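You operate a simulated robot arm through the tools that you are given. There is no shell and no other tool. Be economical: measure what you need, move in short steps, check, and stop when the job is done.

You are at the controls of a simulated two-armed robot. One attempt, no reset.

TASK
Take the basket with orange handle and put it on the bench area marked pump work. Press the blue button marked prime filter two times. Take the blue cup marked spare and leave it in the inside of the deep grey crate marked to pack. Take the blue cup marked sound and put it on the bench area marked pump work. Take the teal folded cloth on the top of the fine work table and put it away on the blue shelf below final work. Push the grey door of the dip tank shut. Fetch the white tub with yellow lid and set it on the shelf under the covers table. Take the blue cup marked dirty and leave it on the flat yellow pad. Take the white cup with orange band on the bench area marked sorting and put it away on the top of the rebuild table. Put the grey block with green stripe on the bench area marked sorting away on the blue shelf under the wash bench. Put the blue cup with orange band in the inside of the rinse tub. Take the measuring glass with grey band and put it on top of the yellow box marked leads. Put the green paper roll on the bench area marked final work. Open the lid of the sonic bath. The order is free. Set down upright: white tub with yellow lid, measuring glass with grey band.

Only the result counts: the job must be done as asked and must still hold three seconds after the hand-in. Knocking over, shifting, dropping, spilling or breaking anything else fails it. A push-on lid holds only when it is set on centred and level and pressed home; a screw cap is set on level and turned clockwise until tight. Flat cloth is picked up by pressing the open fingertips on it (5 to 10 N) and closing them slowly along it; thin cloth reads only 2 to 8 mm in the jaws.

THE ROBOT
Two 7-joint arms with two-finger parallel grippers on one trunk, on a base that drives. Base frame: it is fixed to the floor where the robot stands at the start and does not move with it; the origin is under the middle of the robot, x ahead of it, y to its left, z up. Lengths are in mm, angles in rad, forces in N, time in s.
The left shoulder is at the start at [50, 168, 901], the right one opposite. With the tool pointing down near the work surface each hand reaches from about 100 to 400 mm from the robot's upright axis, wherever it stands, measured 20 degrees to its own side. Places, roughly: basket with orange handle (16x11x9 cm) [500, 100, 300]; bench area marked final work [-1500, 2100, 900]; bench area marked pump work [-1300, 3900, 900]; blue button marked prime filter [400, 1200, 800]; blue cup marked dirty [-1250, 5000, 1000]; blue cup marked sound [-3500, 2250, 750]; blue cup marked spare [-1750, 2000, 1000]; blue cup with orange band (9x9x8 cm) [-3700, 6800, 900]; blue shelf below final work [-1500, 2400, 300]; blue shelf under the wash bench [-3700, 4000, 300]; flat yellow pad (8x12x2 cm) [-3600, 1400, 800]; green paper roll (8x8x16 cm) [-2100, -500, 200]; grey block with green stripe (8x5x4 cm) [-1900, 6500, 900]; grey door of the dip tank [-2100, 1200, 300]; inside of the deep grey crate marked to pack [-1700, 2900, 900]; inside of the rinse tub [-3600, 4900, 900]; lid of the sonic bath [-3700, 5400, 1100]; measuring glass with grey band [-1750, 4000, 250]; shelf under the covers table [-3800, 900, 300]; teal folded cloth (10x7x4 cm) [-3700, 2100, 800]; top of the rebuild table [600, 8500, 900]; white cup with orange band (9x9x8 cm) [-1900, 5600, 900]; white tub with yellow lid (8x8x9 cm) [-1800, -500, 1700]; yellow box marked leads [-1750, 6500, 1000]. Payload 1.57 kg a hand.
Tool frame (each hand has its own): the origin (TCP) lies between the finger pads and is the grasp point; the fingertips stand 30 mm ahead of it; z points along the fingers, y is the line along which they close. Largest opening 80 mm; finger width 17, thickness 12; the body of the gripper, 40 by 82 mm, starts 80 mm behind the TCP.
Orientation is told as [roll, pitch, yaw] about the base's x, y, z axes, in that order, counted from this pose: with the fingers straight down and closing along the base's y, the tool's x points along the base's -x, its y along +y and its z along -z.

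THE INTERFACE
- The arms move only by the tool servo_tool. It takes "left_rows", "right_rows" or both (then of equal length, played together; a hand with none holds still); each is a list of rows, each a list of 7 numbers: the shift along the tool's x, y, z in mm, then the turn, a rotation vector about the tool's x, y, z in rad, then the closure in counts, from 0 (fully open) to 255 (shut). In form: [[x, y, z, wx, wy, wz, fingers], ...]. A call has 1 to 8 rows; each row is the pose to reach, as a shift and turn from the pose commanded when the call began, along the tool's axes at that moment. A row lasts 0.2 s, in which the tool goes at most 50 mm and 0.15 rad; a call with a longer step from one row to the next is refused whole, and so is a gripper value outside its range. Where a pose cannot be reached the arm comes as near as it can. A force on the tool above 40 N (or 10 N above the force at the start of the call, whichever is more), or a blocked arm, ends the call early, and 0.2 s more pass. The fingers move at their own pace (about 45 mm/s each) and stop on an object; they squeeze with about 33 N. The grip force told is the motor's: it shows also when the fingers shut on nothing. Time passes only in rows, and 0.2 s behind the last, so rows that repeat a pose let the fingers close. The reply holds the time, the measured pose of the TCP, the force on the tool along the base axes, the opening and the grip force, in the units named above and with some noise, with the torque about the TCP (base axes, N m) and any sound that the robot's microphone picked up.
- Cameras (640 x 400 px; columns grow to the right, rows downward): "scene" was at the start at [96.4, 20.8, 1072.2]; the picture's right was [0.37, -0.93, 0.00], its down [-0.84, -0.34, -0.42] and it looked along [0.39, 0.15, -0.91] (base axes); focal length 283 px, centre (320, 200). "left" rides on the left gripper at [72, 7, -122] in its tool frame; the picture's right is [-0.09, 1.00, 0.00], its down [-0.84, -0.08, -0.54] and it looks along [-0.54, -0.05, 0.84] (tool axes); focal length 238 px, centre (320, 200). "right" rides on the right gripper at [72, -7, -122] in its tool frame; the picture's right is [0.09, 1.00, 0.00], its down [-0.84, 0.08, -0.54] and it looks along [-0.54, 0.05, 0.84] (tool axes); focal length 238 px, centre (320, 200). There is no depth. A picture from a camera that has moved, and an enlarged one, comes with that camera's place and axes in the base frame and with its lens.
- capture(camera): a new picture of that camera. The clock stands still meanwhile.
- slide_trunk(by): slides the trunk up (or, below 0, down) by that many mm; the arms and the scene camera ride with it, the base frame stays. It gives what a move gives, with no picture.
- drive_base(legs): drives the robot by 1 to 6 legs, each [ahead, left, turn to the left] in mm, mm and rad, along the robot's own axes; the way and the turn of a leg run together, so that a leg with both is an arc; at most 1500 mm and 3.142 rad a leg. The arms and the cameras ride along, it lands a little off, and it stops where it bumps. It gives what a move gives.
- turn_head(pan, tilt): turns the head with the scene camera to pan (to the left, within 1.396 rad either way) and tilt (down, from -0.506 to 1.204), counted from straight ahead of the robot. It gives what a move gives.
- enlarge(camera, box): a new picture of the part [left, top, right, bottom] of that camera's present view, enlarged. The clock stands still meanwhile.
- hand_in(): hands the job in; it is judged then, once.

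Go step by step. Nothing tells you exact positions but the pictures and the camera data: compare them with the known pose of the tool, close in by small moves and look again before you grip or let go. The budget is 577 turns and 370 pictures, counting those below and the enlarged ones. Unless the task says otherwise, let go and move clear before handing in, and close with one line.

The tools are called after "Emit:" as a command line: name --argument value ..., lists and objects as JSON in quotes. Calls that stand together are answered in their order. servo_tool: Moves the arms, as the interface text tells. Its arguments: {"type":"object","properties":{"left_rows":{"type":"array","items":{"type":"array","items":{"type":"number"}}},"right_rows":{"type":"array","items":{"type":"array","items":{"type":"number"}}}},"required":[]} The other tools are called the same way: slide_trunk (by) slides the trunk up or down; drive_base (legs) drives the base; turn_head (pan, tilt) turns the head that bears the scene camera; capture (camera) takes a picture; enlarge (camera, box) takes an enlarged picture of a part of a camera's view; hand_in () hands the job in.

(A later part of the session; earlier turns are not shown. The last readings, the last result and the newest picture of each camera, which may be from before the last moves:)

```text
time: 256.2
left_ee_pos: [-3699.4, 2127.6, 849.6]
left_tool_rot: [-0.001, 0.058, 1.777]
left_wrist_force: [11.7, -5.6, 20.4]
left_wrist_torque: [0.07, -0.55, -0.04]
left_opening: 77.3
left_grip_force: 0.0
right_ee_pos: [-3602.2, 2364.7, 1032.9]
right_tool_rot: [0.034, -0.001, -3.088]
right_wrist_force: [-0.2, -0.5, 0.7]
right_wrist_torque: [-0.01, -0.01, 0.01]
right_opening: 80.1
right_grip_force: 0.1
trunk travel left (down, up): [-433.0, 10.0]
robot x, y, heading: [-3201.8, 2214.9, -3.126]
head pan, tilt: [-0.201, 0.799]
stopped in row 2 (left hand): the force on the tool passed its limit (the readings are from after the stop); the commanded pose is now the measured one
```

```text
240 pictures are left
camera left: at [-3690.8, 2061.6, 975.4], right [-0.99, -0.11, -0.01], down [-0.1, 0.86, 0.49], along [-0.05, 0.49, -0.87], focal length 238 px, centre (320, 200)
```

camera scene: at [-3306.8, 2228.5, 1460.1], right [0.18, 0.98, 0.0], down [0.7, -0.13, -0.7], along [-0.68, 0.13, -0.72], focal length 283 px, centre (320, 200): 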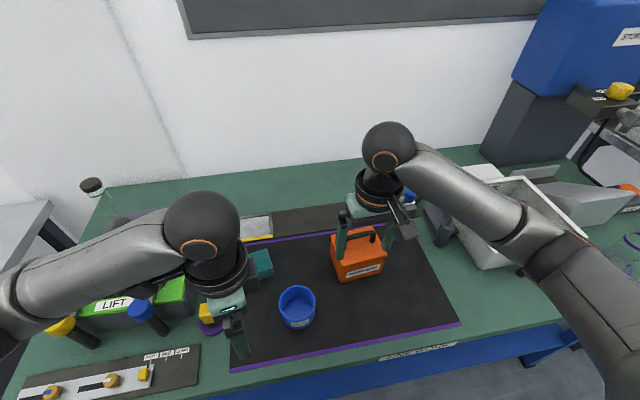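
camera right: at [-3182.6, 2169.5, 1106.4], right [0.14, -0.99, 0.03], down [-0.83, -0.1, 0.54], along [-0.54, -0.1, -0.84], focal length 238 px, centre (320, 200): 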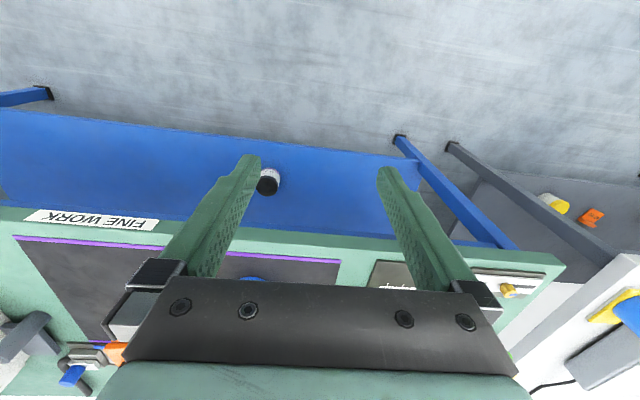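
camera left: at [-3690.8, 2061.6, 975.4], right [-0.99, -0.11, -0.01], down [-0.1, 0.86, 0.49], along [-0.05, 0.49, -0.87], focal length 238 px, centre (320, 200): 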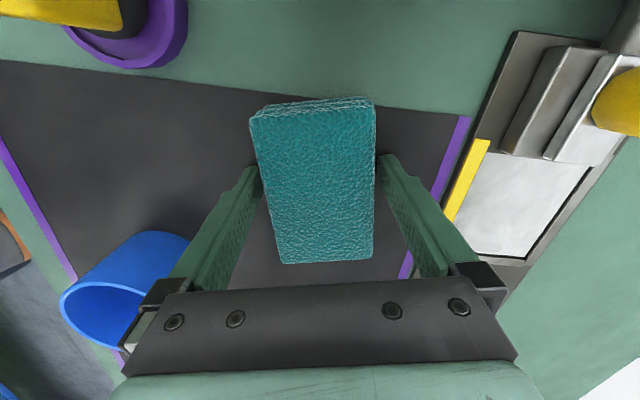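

Emit:
servo_tool --left_rows '[[0, 0, -8, 0, 0, 0, 0], [0, -4, -8, 0, 0, 0, 0], [0, -4, -8, 0, 0, 0, 0], [0, -4, 8, 0, 0, 0, 0], [0, -4, 20, 0, 0, 0, 0], [0, -4, 30, 0, 0, 0, 0]]'

Emit:
capture --camera "left"

```text
time: 257.3
left_ee_pos: [-3697.5, 2128.1, 850.8]
left_tool_rot: [0.001, 0.055, 1.777]
left_wrist_force: [10.9, -5.0, 17.4]
left_wrist_torque: [0.0, -0.42, 0.02]
left_opening: 77.7
left_grip_force: 0.1
right_ee_pos: [-3603.9, 2363.1, 1033.9]
right_tool_rot: [0.035, -0.001, -3.089]
right_wrist_force: [-0.1, -0.3, -0.2]
right_wrist_torque: [0.0, -0.05, -0.03]
right_opening: 79.7
right_grip_force: 0.0
trunk travel left (down, up): [-433.0, 10.0]
robot x, y, heading: [-3200.5, 2212.4, -3.123]
head pan, tilt: [-0.201, 0.799]
stopped in row 5 (left hand): the force on the tool passed its limit (the readings are from after the stop); the commanded pose is now the measured one
```

```text
239 pictures are left
camera left: at [-3688.9, 2061.9, 975.3], right [-0.99, -0.11, -0.01], down [-0.1, 0.86, 0.49], along [-0.05, 0.49, -0.87], focal length 238 px, centre (320, 200)
```

left: 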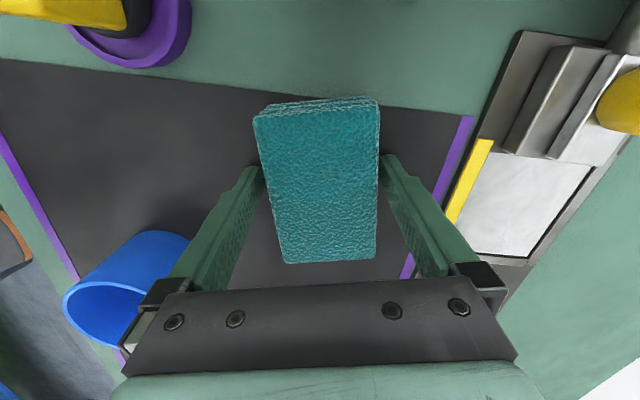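

Emit:
enlarge --camera "left" --box '[220, 80, 420, 280]'

```text
2.00 times, centred on (320, 180) of left
camera zoom: at [-3688.9, 2061.9, 975.3], right [-0.99, -0.11, -0.01], down [-0.1, 0.86, 0.49], along [-0.05, 0.49, -0.87], focal length 477 px, centre (320, 240)
```

zoom: 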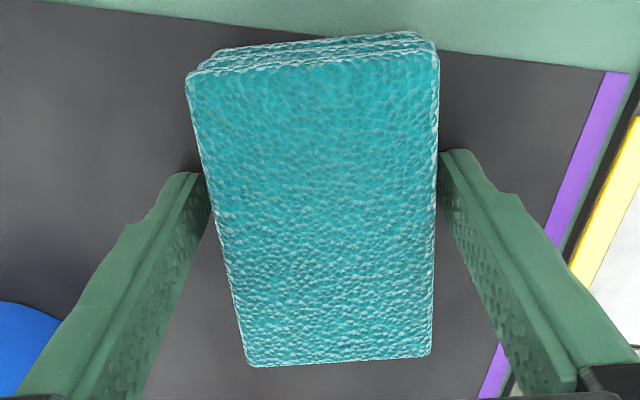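

Emit:
servo_tool --left_rows '[[0, 0, -10, 0, 0, 0, 0], [0, -4, -10, 0, 0, 0, 0], [0, -4, -10, 0, 0, 0, 0], [0, -4, 5, 0, 0, 0, 0], [0, -4, 20, 0, 0, 0, 0], [0, -4, 30, 0, 0, 0, 0]]'

Emit:
enlarge --camera "left" --box '[220, 80, 420, 280]'

```text
time: 258.3
left_ee_pos: [-3696.0, 2128.9, 850.9]
left_tool_rot: [-0.001, 0.053, 1.777]
left_wrist_force: [13.7, -4.7, 19.6]
left_wrist_torque: [-0.01, -0.53, -0.04]
left_opening: 78.1
left_grip_force: 0.0
right_ee_pos: [-3603.0, 2363.2, 1033.2]
right_tool_rot: [0.034, 0.0, -3.089]
right_wrist_force: [-0.5, 0.3, 0.5]
right_wrist_torque: [0.0, -0.03, 0.02]
right_opening: 79.8
right_grip_force: 0.0
trunk travel left (down, up): [-433.0, 10.0]
robot x, y, heading: [-3207.4, 2213.7, -3.122]
head pan, tilt: [-0.201, 0.799]
stopped in row 5 (left hand): the force on the tool passed its limit (the readings are from after the stop); the commanded pose is now the measured one
```

```text
2.00 times, centred on (320, 180) of left
camera zoom: at [-3686.9, 2062.2, 975.0], right [-0.99, -0.11, 0.0], down [-0.1, 0.86, 0.5], along [-0.05, 0.49, -0.87], focal length 477 px, centre (320, 240)
```

zoom: 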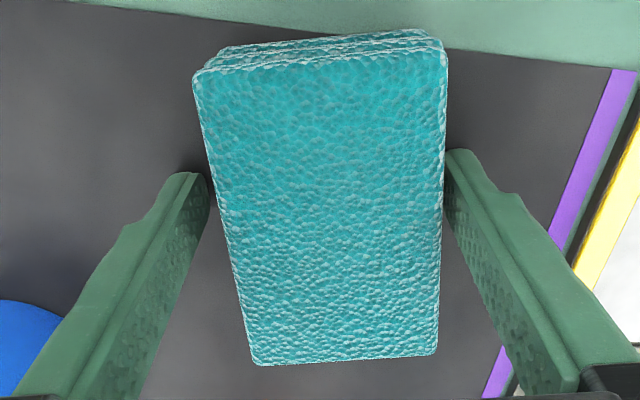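

The cloth is a hair too wide for the jaws; I'll use the press-and-close pinch on its top instead.

Emit:
servo_tool --left_rows '[[0, 0, -10, 0, 0, 0, 64], [0, 2, -10, 0, 0, 0, 64], [0, 2, -10, 0, 0, 0, 64], [0, 2, -3, 0, 0, 0, 64], [0, 2, -1, 0, 0, 0, 64], [0, 2, 0, 0, 0, 0, 64]]'

```text
time: 259.7
left_ee_pos: [-3699.7, 2129.4, 851.6]
left_tool_rot: [0.009, 0.047, 1.776]
left_wrist_force: [2.6, -4.3, 33.3]
left_wrist_torque: [-0.29, -1.09, -0.02]
left_opening: 64.0
left_grip_force: 33.0
right_ee_pos: [-3602.8, 2364.5, 1033.7]
right_tool_rot: [0.033, -0.003, -3.087]
right_wrist_force: [-0.3, -0.1, -0.3]
right_wrist_torque: [0.01, 0.0, 0.0]
right_opening: 80.3
right_grip_force: 0.1
trunk travel left (down, up): [-433.0, 10.0]
robot x, y, heading: [-3202.5, 2213.9, -3.127]
head pan, tilt: [-0.201, 0.799]
```

The fingers actually closed on the cloth (64 mm, 33 N). Close firmly and lift a little.

Emit:
servo_tool --left_rows '[[0, 0, -3, 0, 0, 0, 90], [0, 0, -3, 0, 0, 0, 140], [0, 0, -3, 0, 0, 0, 200], [0, 0, -3, 0, 0, 0, 255], [0, 0, -3, 0, 0, 0, 255], [0, 0, -25, 0, 0, 0, 255], [0, 0, -50, 0, 0, 0, 255]]'

Emit:
capture --camera "left"

```text
time: 261.3
left_ee_pos: [-3697.8, 2130.0, 897.0]
left_tool_rot: [0.0, 0.054, 1.777]
left_wrist_force: [0.3, 0.8, -1.3]
left_wrist_torque: [0.0, -0.02, 0.0]
left_opening: 63.8
left_grip_force: 32.8
right_ee_pos: [-3604.1, 2363.4, 1033.2]
right_tool_rot: [0.033, -0.001, -3.087]
right_wrist_force: [0.4, 0.3, -0.3]
right_wrist_torque: [-0.01, 0.01, 0.01]
right_opening: 79.7
right_grip_force: 0.0
trunk travel left (down, up): [-433.0, 10.0]
robot x, y, heading: [-3203.2, 2214.2, -3.123]
head pan, tilt: [-0.201, 0.799]
```

```text
236 pictures are left
camera left: at [-3690.3, 2064.1, 1021.6], right [-0.99, -0.11, -0.01], down [-0.1, 0.86, 0.5], along [-0.05, 0.49, -0.87], focal length 238 px, centre (320, 200)
```

left: 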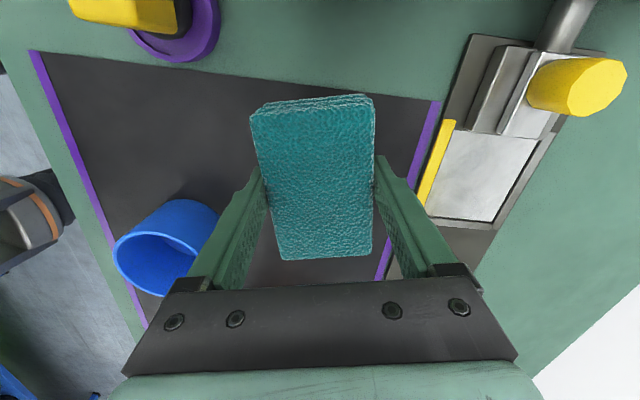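

Cloth is held. Raise and retract it, then shift left so the right hand lines up with the SOUND cup.

Emit:
servo_tool --left_rows '[[0, 0, -45, 0, 0, 0, 255], [0, 0, -90, 0, 0, 0, 255], [0, -40, -115, 0, 0, 0, 255], [0, -85, -135, 0, 0, 0, 255], [0, -130, -140, 0, 0, 0, 255], [0, -170, -140, 0, 0, 0, 255]]'

Emit:
drive_base --legs '[[0, 175, 0]]'

Emit:
capture --camera "right"

Emit:
capture --camera "scene"

```text
time: 262.7
left_ee_pos: [-3534.1, 2173.1, 1037.7]
left_tool_rot: [0.001, 0.052, 1.778]
left_wrist_force: [0.7, 0.2, -0.1]
left_wrist_torque: [0.0, 0.02, -0.02]
left_opening: 63.7
left_grip_force: 32.9
right_ee_pos: [-3604.5, 2364.4, 1033.2]
right_tool_rot: [0.034, -0.002, -3.088]
right_wrist_force: [-0.1, 0.5, 0.3]
right_wrist_torque: [-0.01, 0.01, 0.01]
right_opening: 80.2
right_grip_force: 0.2
trunk travel left (down, up): [-433.0, 10.0]
robot x, y, heading: [-3202.7, 2214.6, -3.128]
head pan, tilt: [-0.201, 0.799]
```

```text
time: 264.2
left_ee_pos: [-3532.1, 1998.5, 1036.9]
left_tool_rot: [0.001, 0.049, 1.777]
left_wrist_force: [0.3, -0.4, 0.4]
left_wrist_torque: [0.02, 0.0, -0.01]
left_opening: 63.7
left_grip_force: 33.2
right_ee_pos: [-3600.9, 2188.2, 1032.8]
right_tool_rot: [0.034, 0.001, -3.089]
right_wrist_force: [-1.3, 0.5, 1.7]
right_wrist_torque: [0.06, 0.02, 0.03]
right_opening: 80.0
right_grip_force: 0.1
trunk travel left (down, up): [-433.0, 10.0]
robot x, y, heading: [-3197.8, 2038.7, -3.125]
head pan, tilt: [-0.201, 0.799]
```

```text
235 pictures are left
camera right: at [-3529.6, 2201.7, 1155.8], right [0.15, -0.99, 0.03], down [-0.83, -0.1, 0.54], along [-0.53, -0.11, -0.84], focal length 238 px, centre (320, 200)
```

right: 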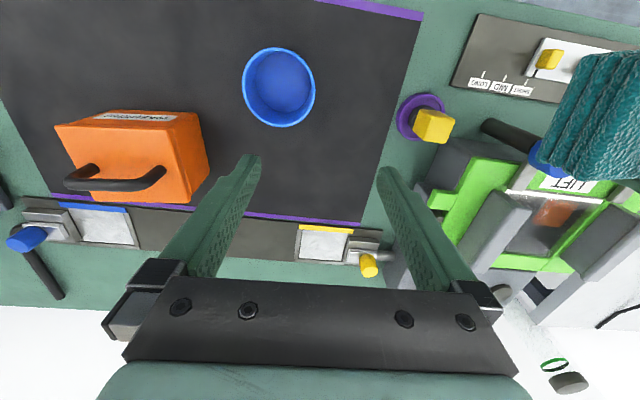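

```text
234 pictures are left
camera scene: at [-3318.1, 2050.9, 1460.2], right [0.18, 0.98, 0.0], down [0.7, -0.13, -0.7], along [-0.69, 0.13, -0.72], focal length 283 px, centre (320, 200)
```

scene: 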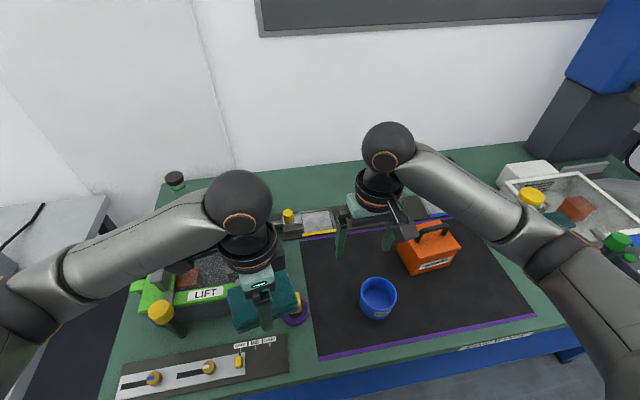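

Emit:
servo_tool --right_rows '[[9, 0, 30, 0, 0, 0, 60], [18, -1, 65, 0, 0, 0, 110], [26, -2, 95, 0, 0, 0, 110]]'

Emit:
capture --camera "right"

```text
time: 265.0
left_ee_pos: [-3532.2, 1997.4, 1037.8]
left_tool_rot: [0.001, 0.052, 1.776]
left_wrist_force: [0.4, -0.3, -0.3]
left_wrist_torque: [-0.03, 0.02, 0.0]
left_opening: 63.5
left_grip_force: 32.6
right_ee_pos: [-3574.3, 2189.5, 937.7]
right_tool_rot: [0.034, 0.0, -3.087]
right_wrist_force: [0.0, -1.1, 0.2]
right_wrist_torque: [-0.01, 0.01, -0.04]
right_opening: 45.6
right_grip_force: 0.2
trunk travel left (down, up): [-433.0, 10.0]
robot x, y, heading: [-3199.9, 2043.5, -3.128]
head pan, tilt: [-0.201, 0.799]
```

```text
233 pictures are left
camera right: at [-3503.1, 2202.4, 1060.5], right [0.15, -0.99, 0.03], down [-0.83, -0.1, 0.54], along [-0.53, -0.11, -0.84], focal length 238 px, centre (320, 200)
```

right: 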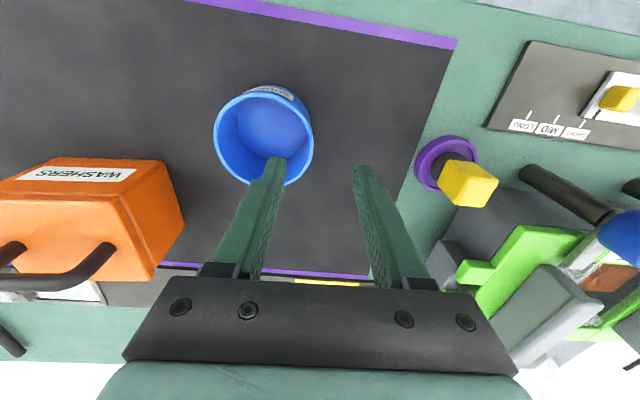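

Emit:
servo_tool --right_rows '[[4, -3, 20, 0, 0, 0, 110], [7, -4.5, 42, 0, 0, 0, 110], [7, -4.5, 60, 0, 0, 0, 110]]'

Emit:
capture --camera "right"

```text
time: 265.8
left_ee_pos: [-3532.4, 1997.1, 1037.3]
left_tool_rot: [0.002, 0.05, 1.776]
left_wrist_force: [0.8, -0.4, 0.6]
left_wrist_torque: [0.0, 0.01, 0.04]
left_opening: 64.1
left_grip_force: 32.9
right_ee_pos: [-3567.5, 2193.7, 876.6]
right_tool_rot: [0.033, -0.001, -3.087]
right_wrist_force: [0.6, 0.1, 0.1]
right_wrist_torque: [-0.01, 0.01, 0.01]
right_opening: 45.6
right_grip_force: 0.1
trunk travel left (down, up): [-433.0, 10.0]
robot x, y, heading: [-3196.7, 2039.1, -3.128]
head pan, tilt: [-0.201, 0.799]
```

```text
232 pictures are left
camera right: at [-3496.3, 2205.6, 1000.5], right [0.15, -0.99, 0.03], down [-0.83, -0.1, 0.54], along [-0.53, -0.11, -0.84], focal length 238 px, centre (320, 200)
```

right: 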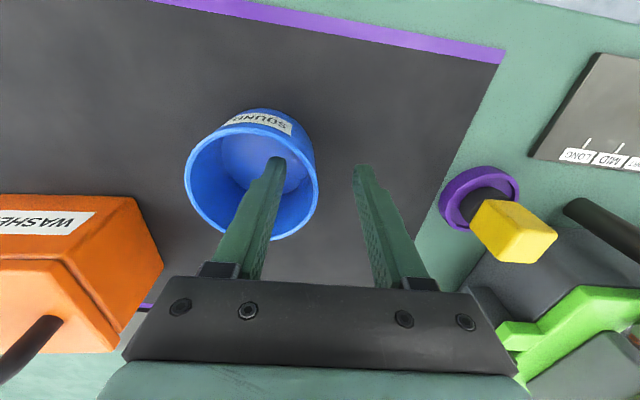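

Emit:
servo_tool --right_rows '[[0, 0, 0, 0, 0, 0, 180], [0, 0, 0, 0, 0, 0, 255], [0, 0, 0, 0, 0, 0, 255], [0, 0, 0, 0, 0, 0, 255], [0, 0, -30, 0, 0, 0, 255], [0, 0, -75, 0, 0, 0, 255], [0, 0, -120, 0, 0, 0, 255], [0, 0, -150, 0, 0, 0, 255]]'

Emit:
capture --camera "right"

```text
time: 267.6
left_ee_pos: [-3533.3, 1996.7, 1036.8]
left_tool_rot: [0.003, 0.051, 1.776]
left_wrist_force: [0.5, 0.2, -0.9]
left_wrist_torque: [0.02, -0.02, 0.0]
left_opening: 63.8
left_grip_force: 32.8
right_ee_pos: [-3568.8, 2195.4, 1027.3]
right_tool_rot: [0.033, 0.001, -3.088]
right_wrist_force: [0.0, 0.5, 0.1]
right_wrist_torque: [-0.04, 0.01, 0.01]
right_opening: 2.5
right_grip_force: 24.3
trunk travel left (down, up): [-433.0, 10.0]
robot x, y, heading: [-3197.8, 2042.4, -3.132]
head pan, tilt: [-0.201, 0.799]
```

```text
231 pictures are left
camera right: at [-3496.2, 2209.9, 1149.9], right [0.15, -0.99, 0.03], down [-0.83, -0.11, 0.54], along [-0.53, -0.11, -0.84], focal length 238 px, centre (320, 200)
```

right: 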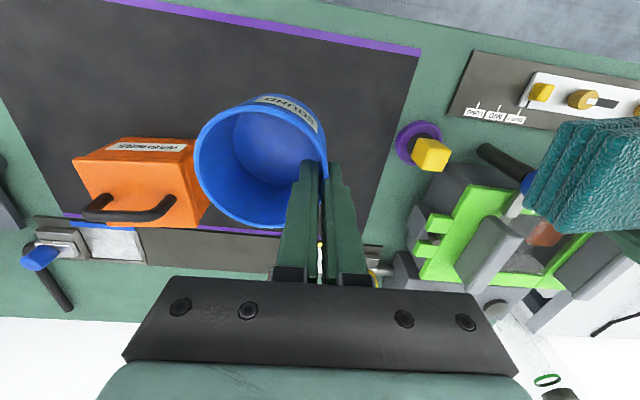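

Both held: cloth in the left hand, SOUND cup in the right. Back into the aisle and turn to face the island's west side.

Emit:
drive_base --legs '[[-420, 0, 0], [0, 0, -3.14]]'

Emit:
turn_head --pan 0 --tilt 0.5

Emit:
capture --camera "scene"

```text
time: 277.5
left_ee_pos: [-2451.1, 2086.8, 1036.6]
left_tool_rot: [0.001, 0.049, -1.369]
left_wrist_force: [0.6, 0.0, 0.4]
left_wrist_torque: [0.0, 0.0, 0.0]
left_opening: 63.8
left_grip_force: 33.2
right_ee_pos: [-2415.8, 1888.1, 1025.6]
right_tool_rot: [0.033, 0.0, 0.051]
right_wrist_force: [-0.2, -0.9, -0.8]
right_wrist_torque: [0.02, 0.01, 0.02]
right_opening: 2.0
right_grip_force: 23.5
trunk travel left (down, up): [-433.0, 10.0]
robot x, y, heading: [-2785.9, 2044.5, 0.014]
head pan, tilt: [-0.201, 0.799]
```

```text
time: 278.3
left_ee_pos: [-2450.5, 2087.8, 1036.6]
left_tool_rot: [0.003, 0.05, -1.368]
left_wrist_force: [-0.6, -0.7, -0.2]
left_wrist_torque: [-0.01, -0.03, 0.02]
left_opening: 63.8
left_grip_force: 33.9
right_ee_pos: [-2415.3, 1888.6, 1026.0]
right_tool_rot: [0.033, 0.001, 0.05]
right_wrist_force: [-0.3, 0.1, -0.3]
right_wrist_torque: [0.01, -0.02, 0.01]
right_opening: 1.7
right_grip_force: 23.1
trunk travel left (down, up): [-433.0, 10.0]
robot x, y, heading: [-2784.5, 2045.2, 0.012]
head pan, tilt: [0.0, 0.499]
```

```text
230 pictures are left
camera scene: at [-2652.7, 2046.9, 1486.1], right [0.01, -1.0, 0.0], down [-0.48, -0.01, -0.88], along [0.88, 0.01, -0.48], focal length 283 px, centre (320, 200)
```

scene: 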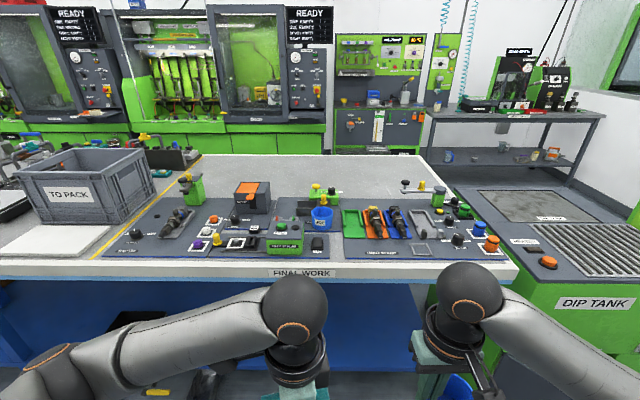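

FINAL WORK with the SPARE cup, the TO PACK crate and the dip tank are all on this side. First I deliver the SOUND cup: strafe north to pump work.

Emit:
drive_base --legs '[[0, 1000, 0], [0, 900, 0]]'

Emit:
capture --camera "scene"

```text
time: 287.9
left_ee_pos: [-2478.0, 3994.8, 1037.7]
left_tool_rot: [0.001, 0.05, -1.371]
left_wrist_force: [-0.1, -0.1, -0.4]
left_wrist_torque: [0.0, 0.02, 0.04]
left_opening: 63.6
left_grip_force: 32.8
right_ee_pos: [-2442.2, 3796.3, 1026.1]
right_tool_rot: [0.033, -0.001, 0.05]
right_wrist_force: [-0.6, 1.2, -0.6]
right_wrist_torque: [-0.04, 0.0, 0.01]
right_opening: 1.8
right_grip_force: 23.6
trunk travel left (down, up): [-433.0, 10.0]
robot x, y, heading: [-2812.9, 3956.3, 0.014]
head pan, tilt: [0.0, 0.499]
```

```text
229 pictures are left
camera scene: at [-2679.5, 3955.9, 1486.1], right [0.01, -1.0, 0.0], down [-0.48, -0.01, -0.88], along [0.88, 0.01, -0.48], focal length 283 px, centre (320, 200)
```

scene: 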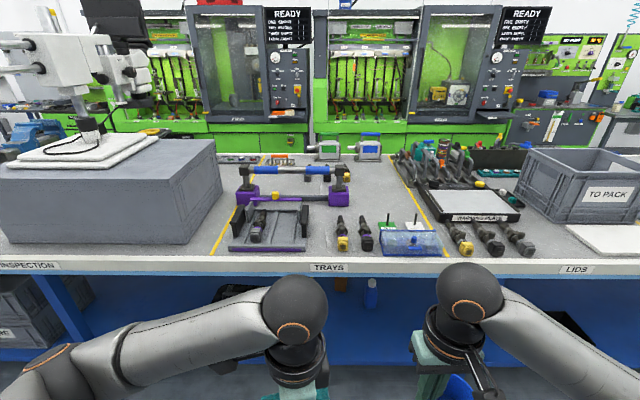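

The west strip here is marked TRAYS, so pump work must be reached from the east side later. I go back to final work to stow the cloth first.

Emit:
drive_base --legs '[[0, -1400, 0]]'

Emit:
slide_trunk --by -300

Emit:
turn_head --pan 0.1 --tilt 0.5

Emit:
capture --camera "scene"

```text
time: 295.0
left_ee_pos: [-2464.7, 2578.5, 1036.7]
left_tool_rot: [0.002, 0.053, -1.376]
left_wrist_force: [-0.2, 0.9, -0.2]
left_wrist_torque: [0.02, 0.0, -0.02]
left_opening: 63.7
left_grip_force: 33.0
right_ee_pos: [-2431.4, 2379.6, 1025.7]
right_tool_rot: [0.033, 0.0, 0.043]
right_wrist_force: [-1.1, 0.9, -0.2]
right_wrist_torque: [0.01, 0.03, -0.01]
right_opening: 1.7
right_grip_force: 23.2
trunk travel left (down, up): [-433.0, 10.0]
robot x, y, heading: [-2802.1, 2539.9, 0.005]
head pan, tilt: [0.0, 0.499]
```

```text
time: 298.0
left_ee_pos: [-2466.8, 2578.7, 736.7]
left_tool_rot: [0.001, 0.052, -1.376]
left_wrist_force: [0.3, -0.4, 0.2]
left_wrist_torque: [-0.03, -0.04, 0.01]
left_opening: 64.1
left_grip_force: 32.9
right_ee_pos: [-2431.6, 2378.5, 726.8]
right_tool_rot: [0.032, 0.0, 0.044]
right_wrist_force: [-0.9, 0.0, 0.3]
right_wrist_torque: [0.04, -0.02, 0.0]
right_opening: 1.7
right_grip_force: 23.8
trunk travel left (down, up): [-133.0, 310.0]
robot x, y, heading: [-2798.1, 2543.6, 0.01]
head pan, tilt: [0.0, 0.499]
```

```text
time: 298.6
left_ee_pos: [-2465.7, 2578.7, 736.2]
left_tool_rot: [0.003, 0.053, -1.377]
left_wrist_force: [0.3, 0.4, -0.8]
left_wrist_torque: [-0.01, 0.0, -0.03]
left_opening: 64.1
left_grip_force: 33.2
right_ee_pos: [-2431.6, 2378.8, 726.4]
right_tool_rot: [0.034, 0.0, 0.044]
right_wrist_force: [0.4, -0.1, -0.1]
right_wrist_torque: [-0.01, 0.01, 0.02]
right_opening: 1.7
right_grip_force: 23.5
trunk travel left (down, up): [-133.0, 310.0]
robot x, y, heading: [-2799.0, 2540.7, 0.006]
head pan, tilt: [0.099, 0.499]
```

```text
228 pictures are left
camera scene: at [-2668.1, 2548.9, 1186.1], right [0.1, -0.99, 0.0], down [-0.48, -0.05, -0.88], along [0.87, 0.09, -0.48], focal length 283 px, centre (320, 200)
```

scene: 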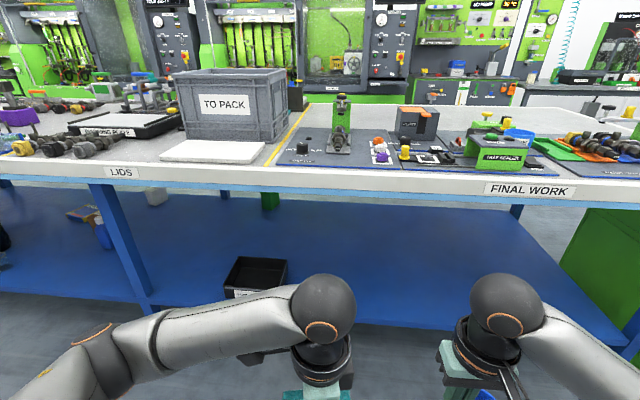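

The shelf below FINAL WORK has free space near [-1800, 2340]. Pull the right hand (cup) back, lower the trunk a bit and tilt the left tool forward while lowering.

Emit:
servo_tool --right_rows '[[35, 0, 0, 0, 0, 0, 255], [70, 0, 0, 0, 0, 0, 255], [105, 0, 0, 0, 0, 0, 255], [120, 0, 0, 0, 0, 0, 255]]'

Emit:
slide_trunk --by -60

Emit:
servo_tool --left_rows '[[0, 0, 40, -0.1, 0, 0, 255], [0, 0, 80, -0.2, 0, 0, 255], [0, 0, 120, -0.3, 0, 0, 255], [0, 0, 160, -0.4, 0, 0, 255], [0, 0, 200, -0.4, 0, 0, 255]]'

Emit:
drive_base --legs '[[0, -230, 0]]'

Emit:
capture --camera "scene"

Emit:
capture --camera "left"

```text
time: 299.6
left_ee_pos: [-2465.6, 2577.4, 737.5]
left_tool_rot: [0.001, 0.052, -1.378]
left_wrist_force: [-1.5, 0.7, -0.1]
left_wrist_torque: [0.0, 0.01, 0.01]
left_opening: 63.9
left_grip_force: 32.9
right_ee_pos: [-2541.0, 2377.3, 725.2]
right_tool_rot: [0.034, 0.002, 0.044]
right_wrist_force: [-0.1, -0.1, 0.3]
right_wrist_torque: [0.05, -0.01, 0.0]
right_opening: 1.9
right_grip_force: 23.6
right hand out of reach, approached as far as the arm can: row 4
trunk travel left (down, up): [-133.0, 310.0]
robot x, y, heading: [-2800.9, 2541.6, 0.009]
head pan, tilt: [0.099, 0.499]
```

```text
time: 300.6
left_ee_pos: [-2465.6, 2578.5, 676.0]
left_tool_rot: [0.0, 0.051, -1.377]
left_wrist_force: [0.7, -0.6, -0.8]
left_wrist_torque: [0.0, -0.01, 0.0]
left_opening: 63.9
left_grip_force: 33.2
right_ee_pos: [-2541.2, 2377.6, 665.6]
right_tool_rot: [0.033, 0.003, 0.044]
right_wrist_force: [-0.2, 0.3, -1.3]
right_wrist_torque: [0.02, -0.03, 0.0]
right_opening: 1.7
right_grip_force: 23.8
trunk travel left (down, up): [-73.0, 370.0]
robot x, y, heading: [-2799.8, 2538.8, 0.004]
head pan, tilt: [0.099, 0.499]
```

```text
time: 301.8
left_ee_pos: [-2467.6, 2589.7, 476.8]
left_tool_rot: [0.404, 0.052, -1.377]
left_wrist_force: [-0.6, -0.4, -0.3]
left_wrist_torque: [-0.02, -0.03, 0.01]
left_opening: 63.9
left_grip_force: 32.7
right_ee_pos: [-2542.2, 2377.2, 664.5]
right_tool_rot: [0.034, 0.003, 0.043]
right_wrist_force: [0.3, -0.1, 0.7]
right_wrist_torque: [0.0, -0.02, -0.01]
right_opening: 1.7
right_grip_force: 23.5
trunk travel left (down, up): [-73.0, 370.0]
robot x, y, heading: [-2798.4, 2544.4, 0.003]
head pan, tilt: [0.099, 0.499]
```

```text
time: 303.6
left_ee_pos: [-2465.4, 2361.6, 477.4]
left_tool_rot: [0.401, 0.054, -1.376]
left_wrist_force: [-0.5, -0.4, 0.0]
left_wrist_torque: [0.01, 0.0, -0.01]
left_opening: 63.8
left_grip_force: 32.6
right_ee_pos: [-2540.4, 2149.3, 665.5]
right_tool_rot: [0.034, 0.001, 0.045]
right_wrist_force: [-0.3, 0.7, -0.3]
right_wrist_torque: [0.04, 0.0, -0.01]
right_opening: 1.9
right_grip_force: 23.2
trunk travel left (down, up): [-73.0, 370.0]
robot x, y, heading: [-2799.3, 2314.2, 0.001]
head pan, tilt: [0.099, 0.499]
```

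```text
227 pictures are left
camera scene: at [-2666.9, 2321.1, 1126.1], right [0.1, -0.99, 0.0], down [-0.48, -0.05, -0.88], along [0.87, 0.09, -0.48], focal length 283 px, centre (320, 200)
```

scene: 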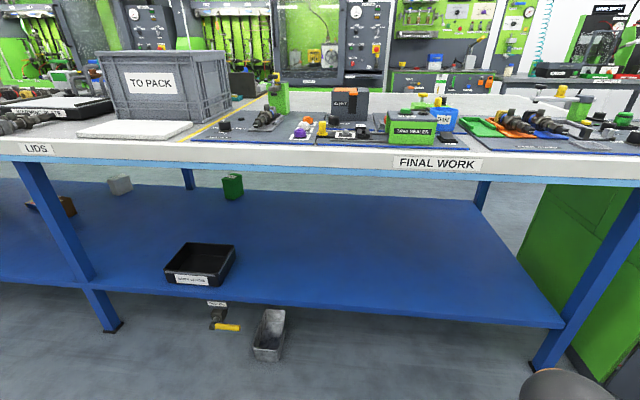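

```text
226 pictures are left
camera left: at [-2516.8, 2415.6, 594.0], right [0.92, 0.07, 0.38], down [-0.11, -0.9, 0.42], along [0.37, -0.43, -0.82], focal length 238 px, centre (320, 200)
```

left: 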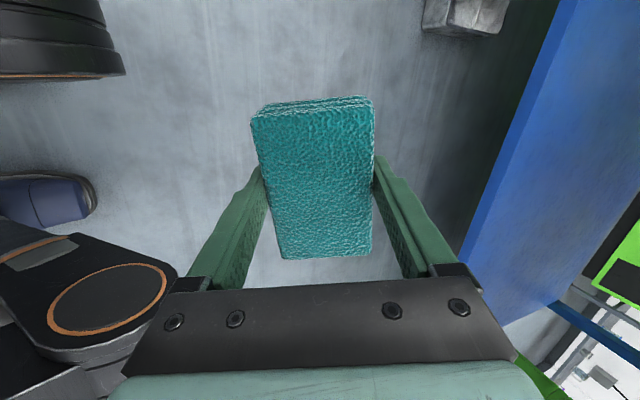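

Emit:
drive_base --legs '[[440, 0, 0]]'

Emit:
capture --camera "left"

Emit:
turn_head --pan 0.15 --tilt 0.9

Emit:
capture --camera "scene"

```text
time: 306.2
left_ee_pos: [-2025.4, 2362.7, 476.3]
left_tool_rot: [0.4, 0.053, -1.375]
left_wrist_force: [0.1, 0.5, 0.2]
left_wrist_torque: [-0.05, -0.02, -0.03]
left_opening: 64.0
left_grip_force: 33.5
right_ee_pos: [-2102.5, 2153.2, 664.4]
right_tool_rot: [0.033, 0.001, 0.043]
right_wrist_force: [-0.1, -1.2, 0.5]
right_wrist_torque: [-0.02, -0.03, 0.05]
right_opening: 1.4
right_grip_force: 23.9
trunk travel left (down, up): [-73.0, 370.0]
robot x, y, heading: [-2359.6, 2313.9, 0.008]
head pan, tilt: [0.099, 0.499]
```

```text
225 pictures are left
camera left: at [-2077.9, 2418.4, 594.1], right [0.92, 0.07, 0.38], down [-0.11, -0.9, 0.42], along [0.37, -0.43, -0.82], focal length 238 px, centre (320, 200)
```

left: 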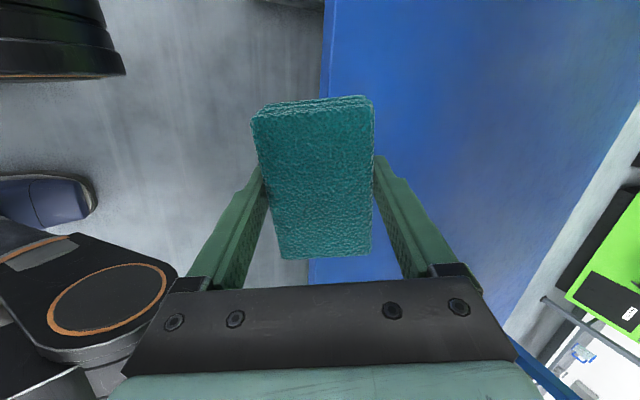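

```text
time: 307.1
left_ee_pos: [-2026.3, 2363.5, 476.8]
left_tool_rot: [0.4, 0.053, -1.374]
left_wrist_force: [-0.2, -0.1, -0.6]
left_wrist_torque: [-0.01, -0.01, 0.02]
left_opening: 63.8
left_grip_force: 32.5
right_ee_pos: [-2101.1, 2152.4, 664.2]
right_tool_rot: [0.033, 0.002, 0.044]
right_wrist_force: [0.0, 0.4, -0.6]
right_wrist_torque: [0.05, -0.01, 0.01]
right_opening: 1.8
right_grip_force: 23.3
trunk travel left (down, up): [-73.0, 370.0]
robot x, y, heading: [-2359.3, 2314.1, 0.008]
head pan, tilt: [0.15, 0.901]
```

```text
224 pictures are left
camera scene: at [-2243.8, 2325.8, 1092.3], right [0.16, -0.99, 0.0], down [-0.77, -0.12, -0.62], along [0.61, 0.1, -0.78], focal length 283 px, centre (320, 200)
```

scene: 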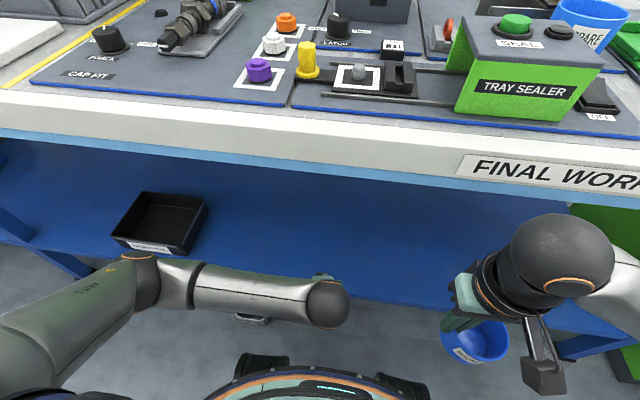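

Emit:
servo_tool --left_rows '[[-8, 31, 35, 0, 0, 0, 255], [-16, 61, 69, 0, 0, 0, 255], [-25, 92, 104, 0, 0, 0, 255], [-33, 122, 138, 0, 0, 0, 255]]'

Emit:
capture --camera "left"

Emit:
capture --camera "scene"

```text
time: 308.1
left_ee_pos: [-1857.6, 2366.4, 394.7]
left_tool_rot: [0.402, 0.049, -1.38]
left_wrist_force: [-0.8, -0.1, 0.5]
left_wrist_torque: [-0.01, 0.03, -0.01]
left_opening: 63.6
left_grip_force: 32.7
right_ee_pos: [-2101.9, 2152.1, 664.8]
right_tool_rot: [0.033, 0.002, 0.045]
right_wrist_force: [0.8, -0.2, -0.4]
right_wrist_torque: [0.03, -0.02, 0.0]
right_opening: 1.7
right_grip_force: 23.5
trunk travel left (down, up): [-73.0, 370.0]
robot x, y, heading: [-2360.2, 2316.8, 0.007]
head pan, tilt: [0.15, 0.901]
```

```text
223 pictures are left
camera left: at [-1908.5, 2423.1, 513.1], right [0.92, 0.07, 0.39], down [-0.11, -0.9, 0.43], along [0.37, -0.44, -0.82], focal length 238 px, centre (320, 200)
```

left: 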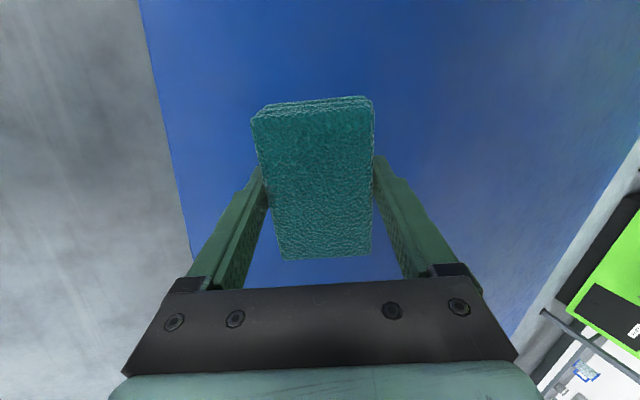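

```text
222 pictures are left
camera scene: at [-2243.9, 2325.9, 1092.3], right [0.16, -0.99, 0.0], down [-0.77, -0.12, -0.62], along [0.61, 0.1, -0.78], focal length 283 px, centre (320, 200)
```

scene: 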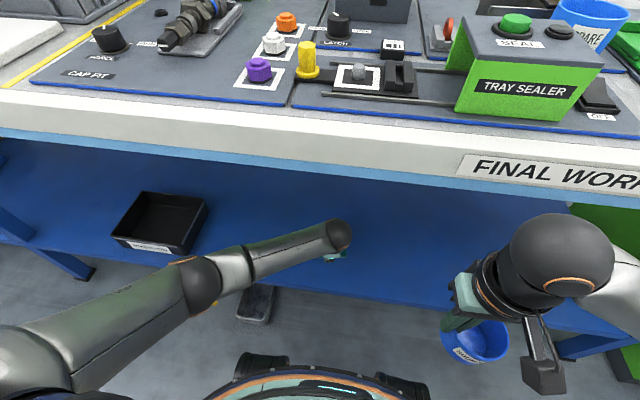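

Emit:
servo_tool --left_rows '[[0, 0, 0, 0.13, 0, 0, 255], [0, 0, 0, 0.26, 0, 0, 255], [0, 0, 0, 0.4, 0, 0, 255]]'

Emit:
servo_tool --left_rows '[[0, 0, 15, 0, 0, 0, 255], [0, 0, 25, 0, 0, 0, 255], [0, 0, 32, 0, 0, 0, 255], [0, 0, 37, 0, 0, 0, 255], [0, 0, 42, 0, 0, 0, 255], [0, 0, 46, 0, 0, 0, 255]]'

Emit:
capture --camera "left"

```text
time: 308.9
left_ee_pos: [-1859.1, 2366.4, 394.7]
left_tool_rot: [0.001, 0.051, -1.377]
left_wrist_force: [-0.1, 0.3, -0.5]
left_wrist_torque: [-0.01, 0.0, -0.01]
left_opening: 63.8
left_grip_force: 32.9
right_ee_pos: [-2101.1, 2152.7, 664.2]
right_tool_rot: [0.034, 0.002, 0.044]
right_wrist_force: [0.4, 0.3, 0.2]
right_wrist_torque: [0.01, -0.01, -0.06]
right_opening: 1.5
right_grip_force: 23.5
trunk travel left (down, up): [-73.0, 370.0]
robot x, y, heading: [-2363.9, 2317.0, 0.006]
head pan, tilt: [0.15, 0.901]
```

```text
time: 310.3
left_ee_pos: [-1873.4, 2376.5, 360.9]
left_tool_rot: [0.002, 0.052, -1.374]
left_wrist_force: [0.1, -0.3, -1.3]
left_wrist_torque: [0.0, 0.03, 0.0]
left_opening: 63.6
left_grip_force: 33.5
left hand out of reach, approached as far as the arm can: row 1, 2, 3, 4, 5, 6
right_ee_pos: [-2100.9, 2152.6, 664.1]
right_tool_rot: [0.034, 0.003, 0.043]
right_wrist_force: [0.3, 0.1, -0.5]
right_wrist_torque: [-0.02, 0.0, 0.0]
right_opening: 1.9
right_grip_force: 23.1
trunk travel left (down, up): [-73.0, 370.0]
robot x, y, heading: [-2362.4, 2315.1, 0.01]
head pan, tilt: [0.15, 0.901]
```

```text
221 pictures are left
camera left: at [-1877.9, 2440.4, 484.9], right [0.99, 0.1, 0.0], down [0.09, -0.86, 0.5], along [0.05, -0.49, -0.87], focal length 238 px, centre (320, 200)
```

left: 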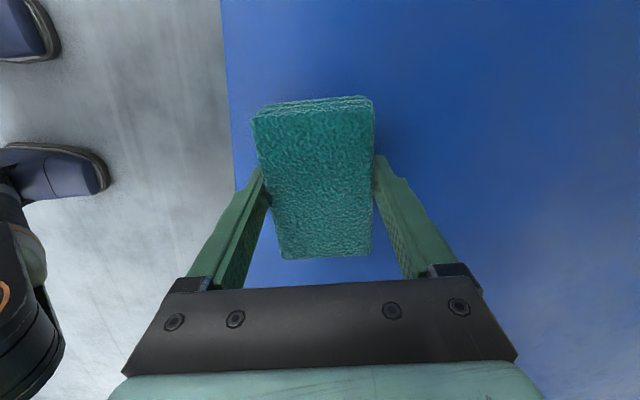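

Emit:
drive_base --legs '[[45, 0, 0]]'

Emit:
slide_trunk --by -8

Emit:
slide_trunk --by -8

Emit:
capture --camera "left"

```text
time: 311.2
left_ee_pos: [-1829.0, 2375.8, 359.9]
left_tool_rot: [0.003, 0.053, -1.376]
left_wrist_force: [0.0, -0.8, -0.8]
left_wrist_torque: [0.03, 0.03, -0.03]
left_opening: 63.8
left_grip_force: 33.4
right_ee_pos: [-2056.6, 2151.6, 665.1]
right_tool_rot: [0.035, 0.003, 0.042]
right_wrist_force: [-0.3, -0.8, -0.2]
right_wrist_torque: [0.04, -0.04, -0.02]
right_opening: 1.9
right_grip_force: 23.0
trunk travel left (down, up): [-73.0, 370.0]
robot x, y, heading: [-2314.6, 2316.6, 0.01]
head pan, tilt: [0.15, 0.901]
```

```text
time: 311.8
left_ee_pos: [-1828.6, 2376.7, 352.2]
left_tool_rot: [0.001, 0.053, -1.376]
left_wrist_force: [0.1, -0.5, -0.8]
left_wrist_torque: [-0.01, 0.02, 0.02]
left_opening: 63.7
left_grip_force: 33.0
right_ee_pos: [-2057.5, 2152.4, 657.2]
right_tool_rot: [0.033, 0.001, 0.043]
right_wrist_force: [-0.1, 0.1, -1.2]
right_wrist_torque: [-0.01, 0.02, 0.0]
right_opening: 1.6
right_grip_force: 23.4
trunk travel left (down, up): [-65.0, 378.0]
robot x, y, heading: [-2315.6, 2313.5, 0.002]
head pan, tilt: [0.15, 0.901]
```

```text
time: 312.3
left_ee_pos: [-1828.4, 2376.0, 344.4]
left_tool_rot: [0.002, 0.053, -1.378]
left_wrist_force: [0.7, 0.3, -1.2]
left_wrist_torque: [-0.04, -0.02, 0.01]
left_opening: 63.6
left_grip_force: 32.9
right_ee_pos: [-2056.2, 2153.7, 648.2]
right_tool_rot: [0.033, 0.001, 0.044]
right_wrist_force: [-0.3, 0.7, -1.6]
right_wrist_torque: [0.01, 0.0, 0.0]
right_opening: 1.6
right_grip_force: 23.8
trunk travel left (down, up): [-57.0, 386.0]
robot x, y, heading: [-2313.3, 2313.3, 0.002]
head pan, tilt: [0.15, 0.901]
```

```text
220 pictures are left
camera left: at [-1833.6, 2440.3, 468.9], right [0.99, 0.1, 0.0], down [0.09, -0.86, 0.5], along [0.05, -0.5, -0.87], focal length 238 px, centre (320, 200)
```

left: 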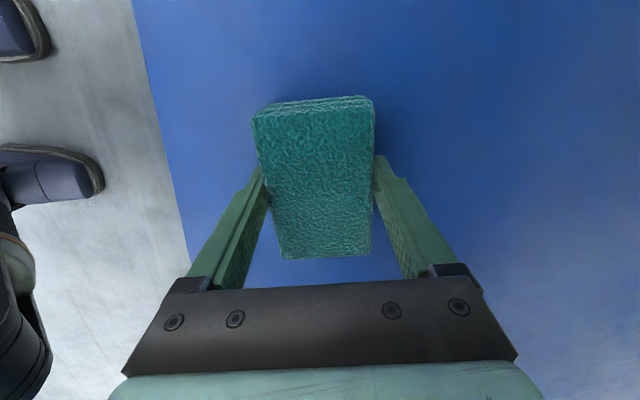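

Continue lowering until contact.

Emit:
slide_trunk --by -10

Emit:
slide_trunk --by -10

Emit:
capture --camera "left"

```text
time: 312.9
left_ee_pos: [-1829.7, 2376.6, 334.3]
left_tool_rot: [0.001, 0.055, -1.376]
left_wrist_force: [-0.3, 0.0, -0.5]
left_wrist_torque: [0.0, -0.01, -0.02]
left_opening: 63.7
left_grip_force: 33.6
right_ee_pos: [-2056.7, 2152.5, 639.4]
right_tool_rot: [0.033, 0.003, 0.045]
right_wrist_force: [0.2, -0.6, -0.3]
right_wrist_torque: [0.02, -0.02, -0.02]
right_opening: 1.6
right_grip_force: 23.2
trunk travel left (down, up): [-47.0, 396.0]
robot x, y, heading: [-2313.0, 2314.5, 0.002]
head pan, tilt: [0.15, 0.901]
```

```text
time: 313.4
left_ee_pos: [-1828.2, 2376.0, 332.9]
left_tool_rot: [0.0, 0.053, -1.378]
left_wrist_force: [-6.2, 1.6, 15.6]
left_wrist_torque: [-0.03, 0.07, -0.02]
left_opening: 63.4
left_grip_force: 33.0
right_ee_pos: [-2057.1, 2152.4, 633.4]
right_tool_rot: [0.033, 0.001, 0.045]
right_wrist_force: [0.4, -0.6, -0.5]
right_wrist_torque: [0.01, -0.01, 0.03]
right_opening: 1.6
right_grip_force: 23.7
trunk travel left (down, up): [-41.0, 402.0]
robot x, y, heading: [-2318.0, 2319.1, 0.01]
head pan, tilt: [0.15, 0.901]
stopped: the force on the tool passed its limit (the readings are from after the stop); the commanded pose is now the measured one
```

```text
219 pictures are left
camera left: at [-1832.1, 2439.6, 457.8], right [0.99, 0.1, 0.0], down [0.09, -0.86, 0.5], along [0.05, -0.49, -0.87], focal length 238 px, centre (320, 200)
```

left: 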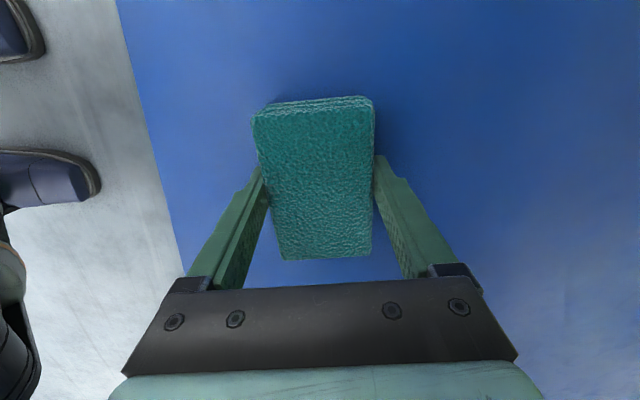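

Contact. Open and lift off by the trunk.

Emit:
servo_tool --left_rows '[[0, 0, -2, 0, 0, 0, 150], [0, 0, -2, 0, 0, 0, 50], [0, 0, -2, 0, 0, 0, 0], [0, 0, -4, 0, 0, 0, 0]]'

Emit:
slide_trunk --by 80

Emit:
capture --camera "left"

```text
time: 314.4
left_ee_pos: [-1828.2, 2374.7, 334.8]
left_tool_rot: [-0.003, 0.057, -1.377]
left_wrist_force: [-0.5, -0.1, 0.1]
left_wrist_torque: [-0.01, 0.02, 0.03]
left_opening: 80.2
left_grip_force: 0.0
right_ee_pos: [-2058.6, 2153.0, 633.4]
right_tool_rot: [0.033, 0.002, 0.044]
right_wrist_force: [0.2, 0.7, -0.9]
right_wrist_torque: [0.01, -0.01, -0.01]
right_opening: 1.6
right_grip_force: 23.7
trunk travel left (down, up): [-41.0, 402.0]
robot x, y, heading: [-2313.5, 2318.5, 0.006]
head pan, tilt: [0.15, 0.901]
```

```text
time: 315.5
left_ee_pos: [-1829.5, 2375.1, 415.9]
left_tool_rot: [-0.001, 0.054, -1.377]
left_wrist_force: [0.0, 0.7, 0.3]
left_wrist_torque: [-0.02, -0.04, -0.01]
left_opening: 80.0
left_grip_force: 0.1
right_ee_pos: [-2058.8, 2153.4, 713.2]
right_tool_rot: [0.033, 0.001, 0.043]
right_wrist_force: [0.4, -0.7, -0.6]
right_wrist_torque: [0.0, -0.01, 0.03]
right_opening: 1.4
right_grip_force: 22.9
trunk travel left (down, up): [-121.0, 322.0]
robot x, y, heading: [-2313.4, 2317.7, 0.008]
head pan, tilt: [0.15, 0.901]
```

```text
218 pictures are left
camera left: at [-1832.4, 2439.7, 539.8], right [0.99, 0.1, -0.01], down [0.09, -0.86, 0.5], along [0.05, -0.49, -0.87], focal length 238 px, centre (320, 200)
```

left: 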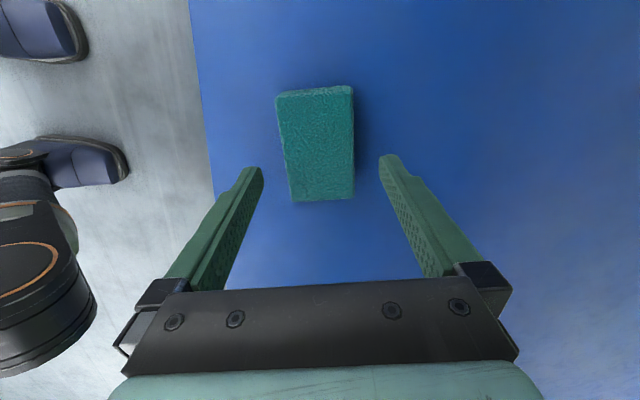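

Cloth is on the shelf. Back out, raise the trunk and left arm for the SPARE cup.

Emit:
drive_base --legs '[[-450, 0, 0]]'

Emit:
slide_trunk --by 315

Emit:
servo_tool --left_rows '[[0, -15, -45, 0, 0, 0.03, 0], [0, -30, -90, 0, 0, 0.06, 0], [0, -45, -135, 0, 0, 0.09, 0], [0, -60, -180, 0, 0, 0.12, 0], [0, -75, -225, 0, 0, 0.15, 0], [0, -90, -270, 0, 0, 0.17, 0]]'

Emit:
drive_base --legs '[[0, -150, 0]]'

Emit:
turn_head --pan 0.1 --tilt 0.7

Emit:
capture --camera "scene"

```text
time: 318.2
left_ee_pos: [-2274.5, 2372.3, 414.9]
left_tool_rot: [-0.003, 0.054, -1.38]
left_wrist_force: [1.0, -0.3, 0.3]
left_wrist_torque: [-0.01, -0.01, 0.01]
left_opening: 80.1
left_grip_force: 0.0
right_ee_pos: [-2503.7, 2149.7, 713.0]
right_tool_rot: [0.033, 0.002, 0.042]
right_wrist_force: [0.2, 0.5, -0.4]
right_wrist_torque: [0.05, 0.0, -0.01]
right_opening: 1.7
right_grip_force: 23.2
trunk travel left (down, up): [-121.0, 322.0]
robot x, y, heading: [-2760.5, 2314.6, 0.005]
head pan, tilt: [0.15, 0.901]
```

```text
time: 321.3
left_ee_pos: [-2275.0, 2372.1, 729.2]
left_tool_rot: [-0.004, 0.055, -1.379]
left_wrist_force: [0.5, -0.3, 0.1]
left_wrist_torque: [0.0, 0.03, -0.01]
left_opening: 80.0
left_grip_force: 0.0
right_ee_pos: [-2503.2, 2150.8, 1027.8]
right_tool_rot: [0.032, 0.003, 0.042]
right_wrist_force: [0.1, 0.0, -0.6]
right_wrist_torque: [-0.01, 0.03, -0.03]
right_opening: 2.0
right_grip_force: 23.0
trunk travel left (down, up): [-436.0, 7.0]
robot x, y, heading: [-2761.7, 2313.2, -0.0]
head pan, tilt: [0.15, 0.901]
```

```text
time: 322.7
left_ee_pos: [-2361.1, 2340.9, 1000.4]
left_tool_rot: [-0.01, 0.056, -1.549]
left_wrist_force: [0.5, -0.8, 0.0]
left_wrist_torque: [0.03, 0.01, -0.02]
left_opening: 79.9
left_grip_force: 0.1
right_ee_pos: [-2503.7, 2148.3, 1027.0]
right_tool_rot: [0.033, 0.003, 0.041]
right_wrist_force: [-0.8, -0.5, -1.2]
right_wrist_torque: [0.05, 0.0, -0.02]
right_opening: 1.7
right_grip_force: 23.4
trunk travel left (down, up): [-436.0, 7.0]
robot x, y, heading: [-2760.4, 2314.5, 0.001]
head pan, tilt: [0.15, 0.901]
```

```text
time: 324.1
left_ee_pos: [-2359.7, 2191.3, 999.7]
left_tool_rot: [-0.011, 0.054, -1.55]
left_wrist_force: [0.3, -0.2, 0.7]
left_wrist_torque: [0.05, -0.02, 0.03]
left_opening: 79.8
left_grip_force: 0.0
right_ee_pos: [-2502.9, 2002.0, 1028.0]
right_tool_rot: [0.034, 0.001, 0.042]
right_wrist_force: [0.4, 0.2, 0.5]
right_wrist_torque: [0.03, 0.01, 0.0]
right_opening: 1.8
right_grip_force: 23.7
trunk travel left (down, up): [-436.0, 7.0]
robot x, y, heading: [-2757.4, 2167.1, 0.004]
head pan, tilt: [0.15, 0.901]
```

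```text
time: 324.8
left_ee_pos: [-2360.1, 2191.9, 999.3]
left_tool_rot: [-0.011, 0.054, -1.55]
left_wrist_force: [0.2, 0.6, -0.8]
left_wrist_torque: [0.0, -0.02, 0.02]
left_opening: 80.0
left_grip_force: 0.3
right_ee_pos: [-2503.0, 2000.6, 1028.7]
right_tool_rot: [0.033, 0.001, 0.041]
right_wrist_force: [0.3, 0.2, -0.4]
right_wrist_torque: [0.0, -0.01, 0.0]
right_opening: 1.8
right_grip_force: 23.4
trunk travel left (down, up): [-436.0, 7.0]
robot x, y, heading: [-2762.7, 2168.0, -0.0]
head pan, tilt: [0.099, 0.7]
```

```text
217 pictures are left
camera scene: at [-2635.3, 2172.7, 1471.5], right [0.1, -0.99, 0.0], down [-0.64, -0.07, -0.76], along [0.76, 0.08, -0.64], focal length 283 px, centre (320, 200)
```

scene: 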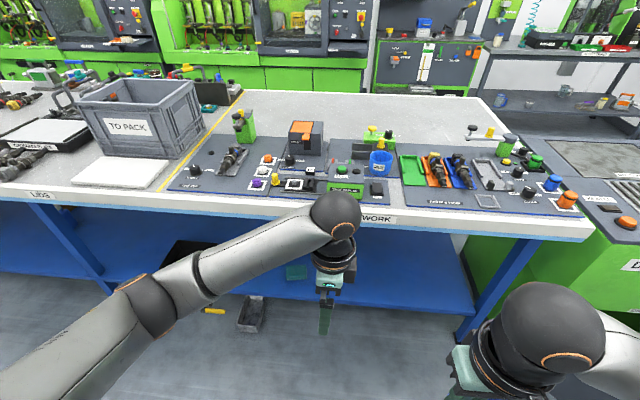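

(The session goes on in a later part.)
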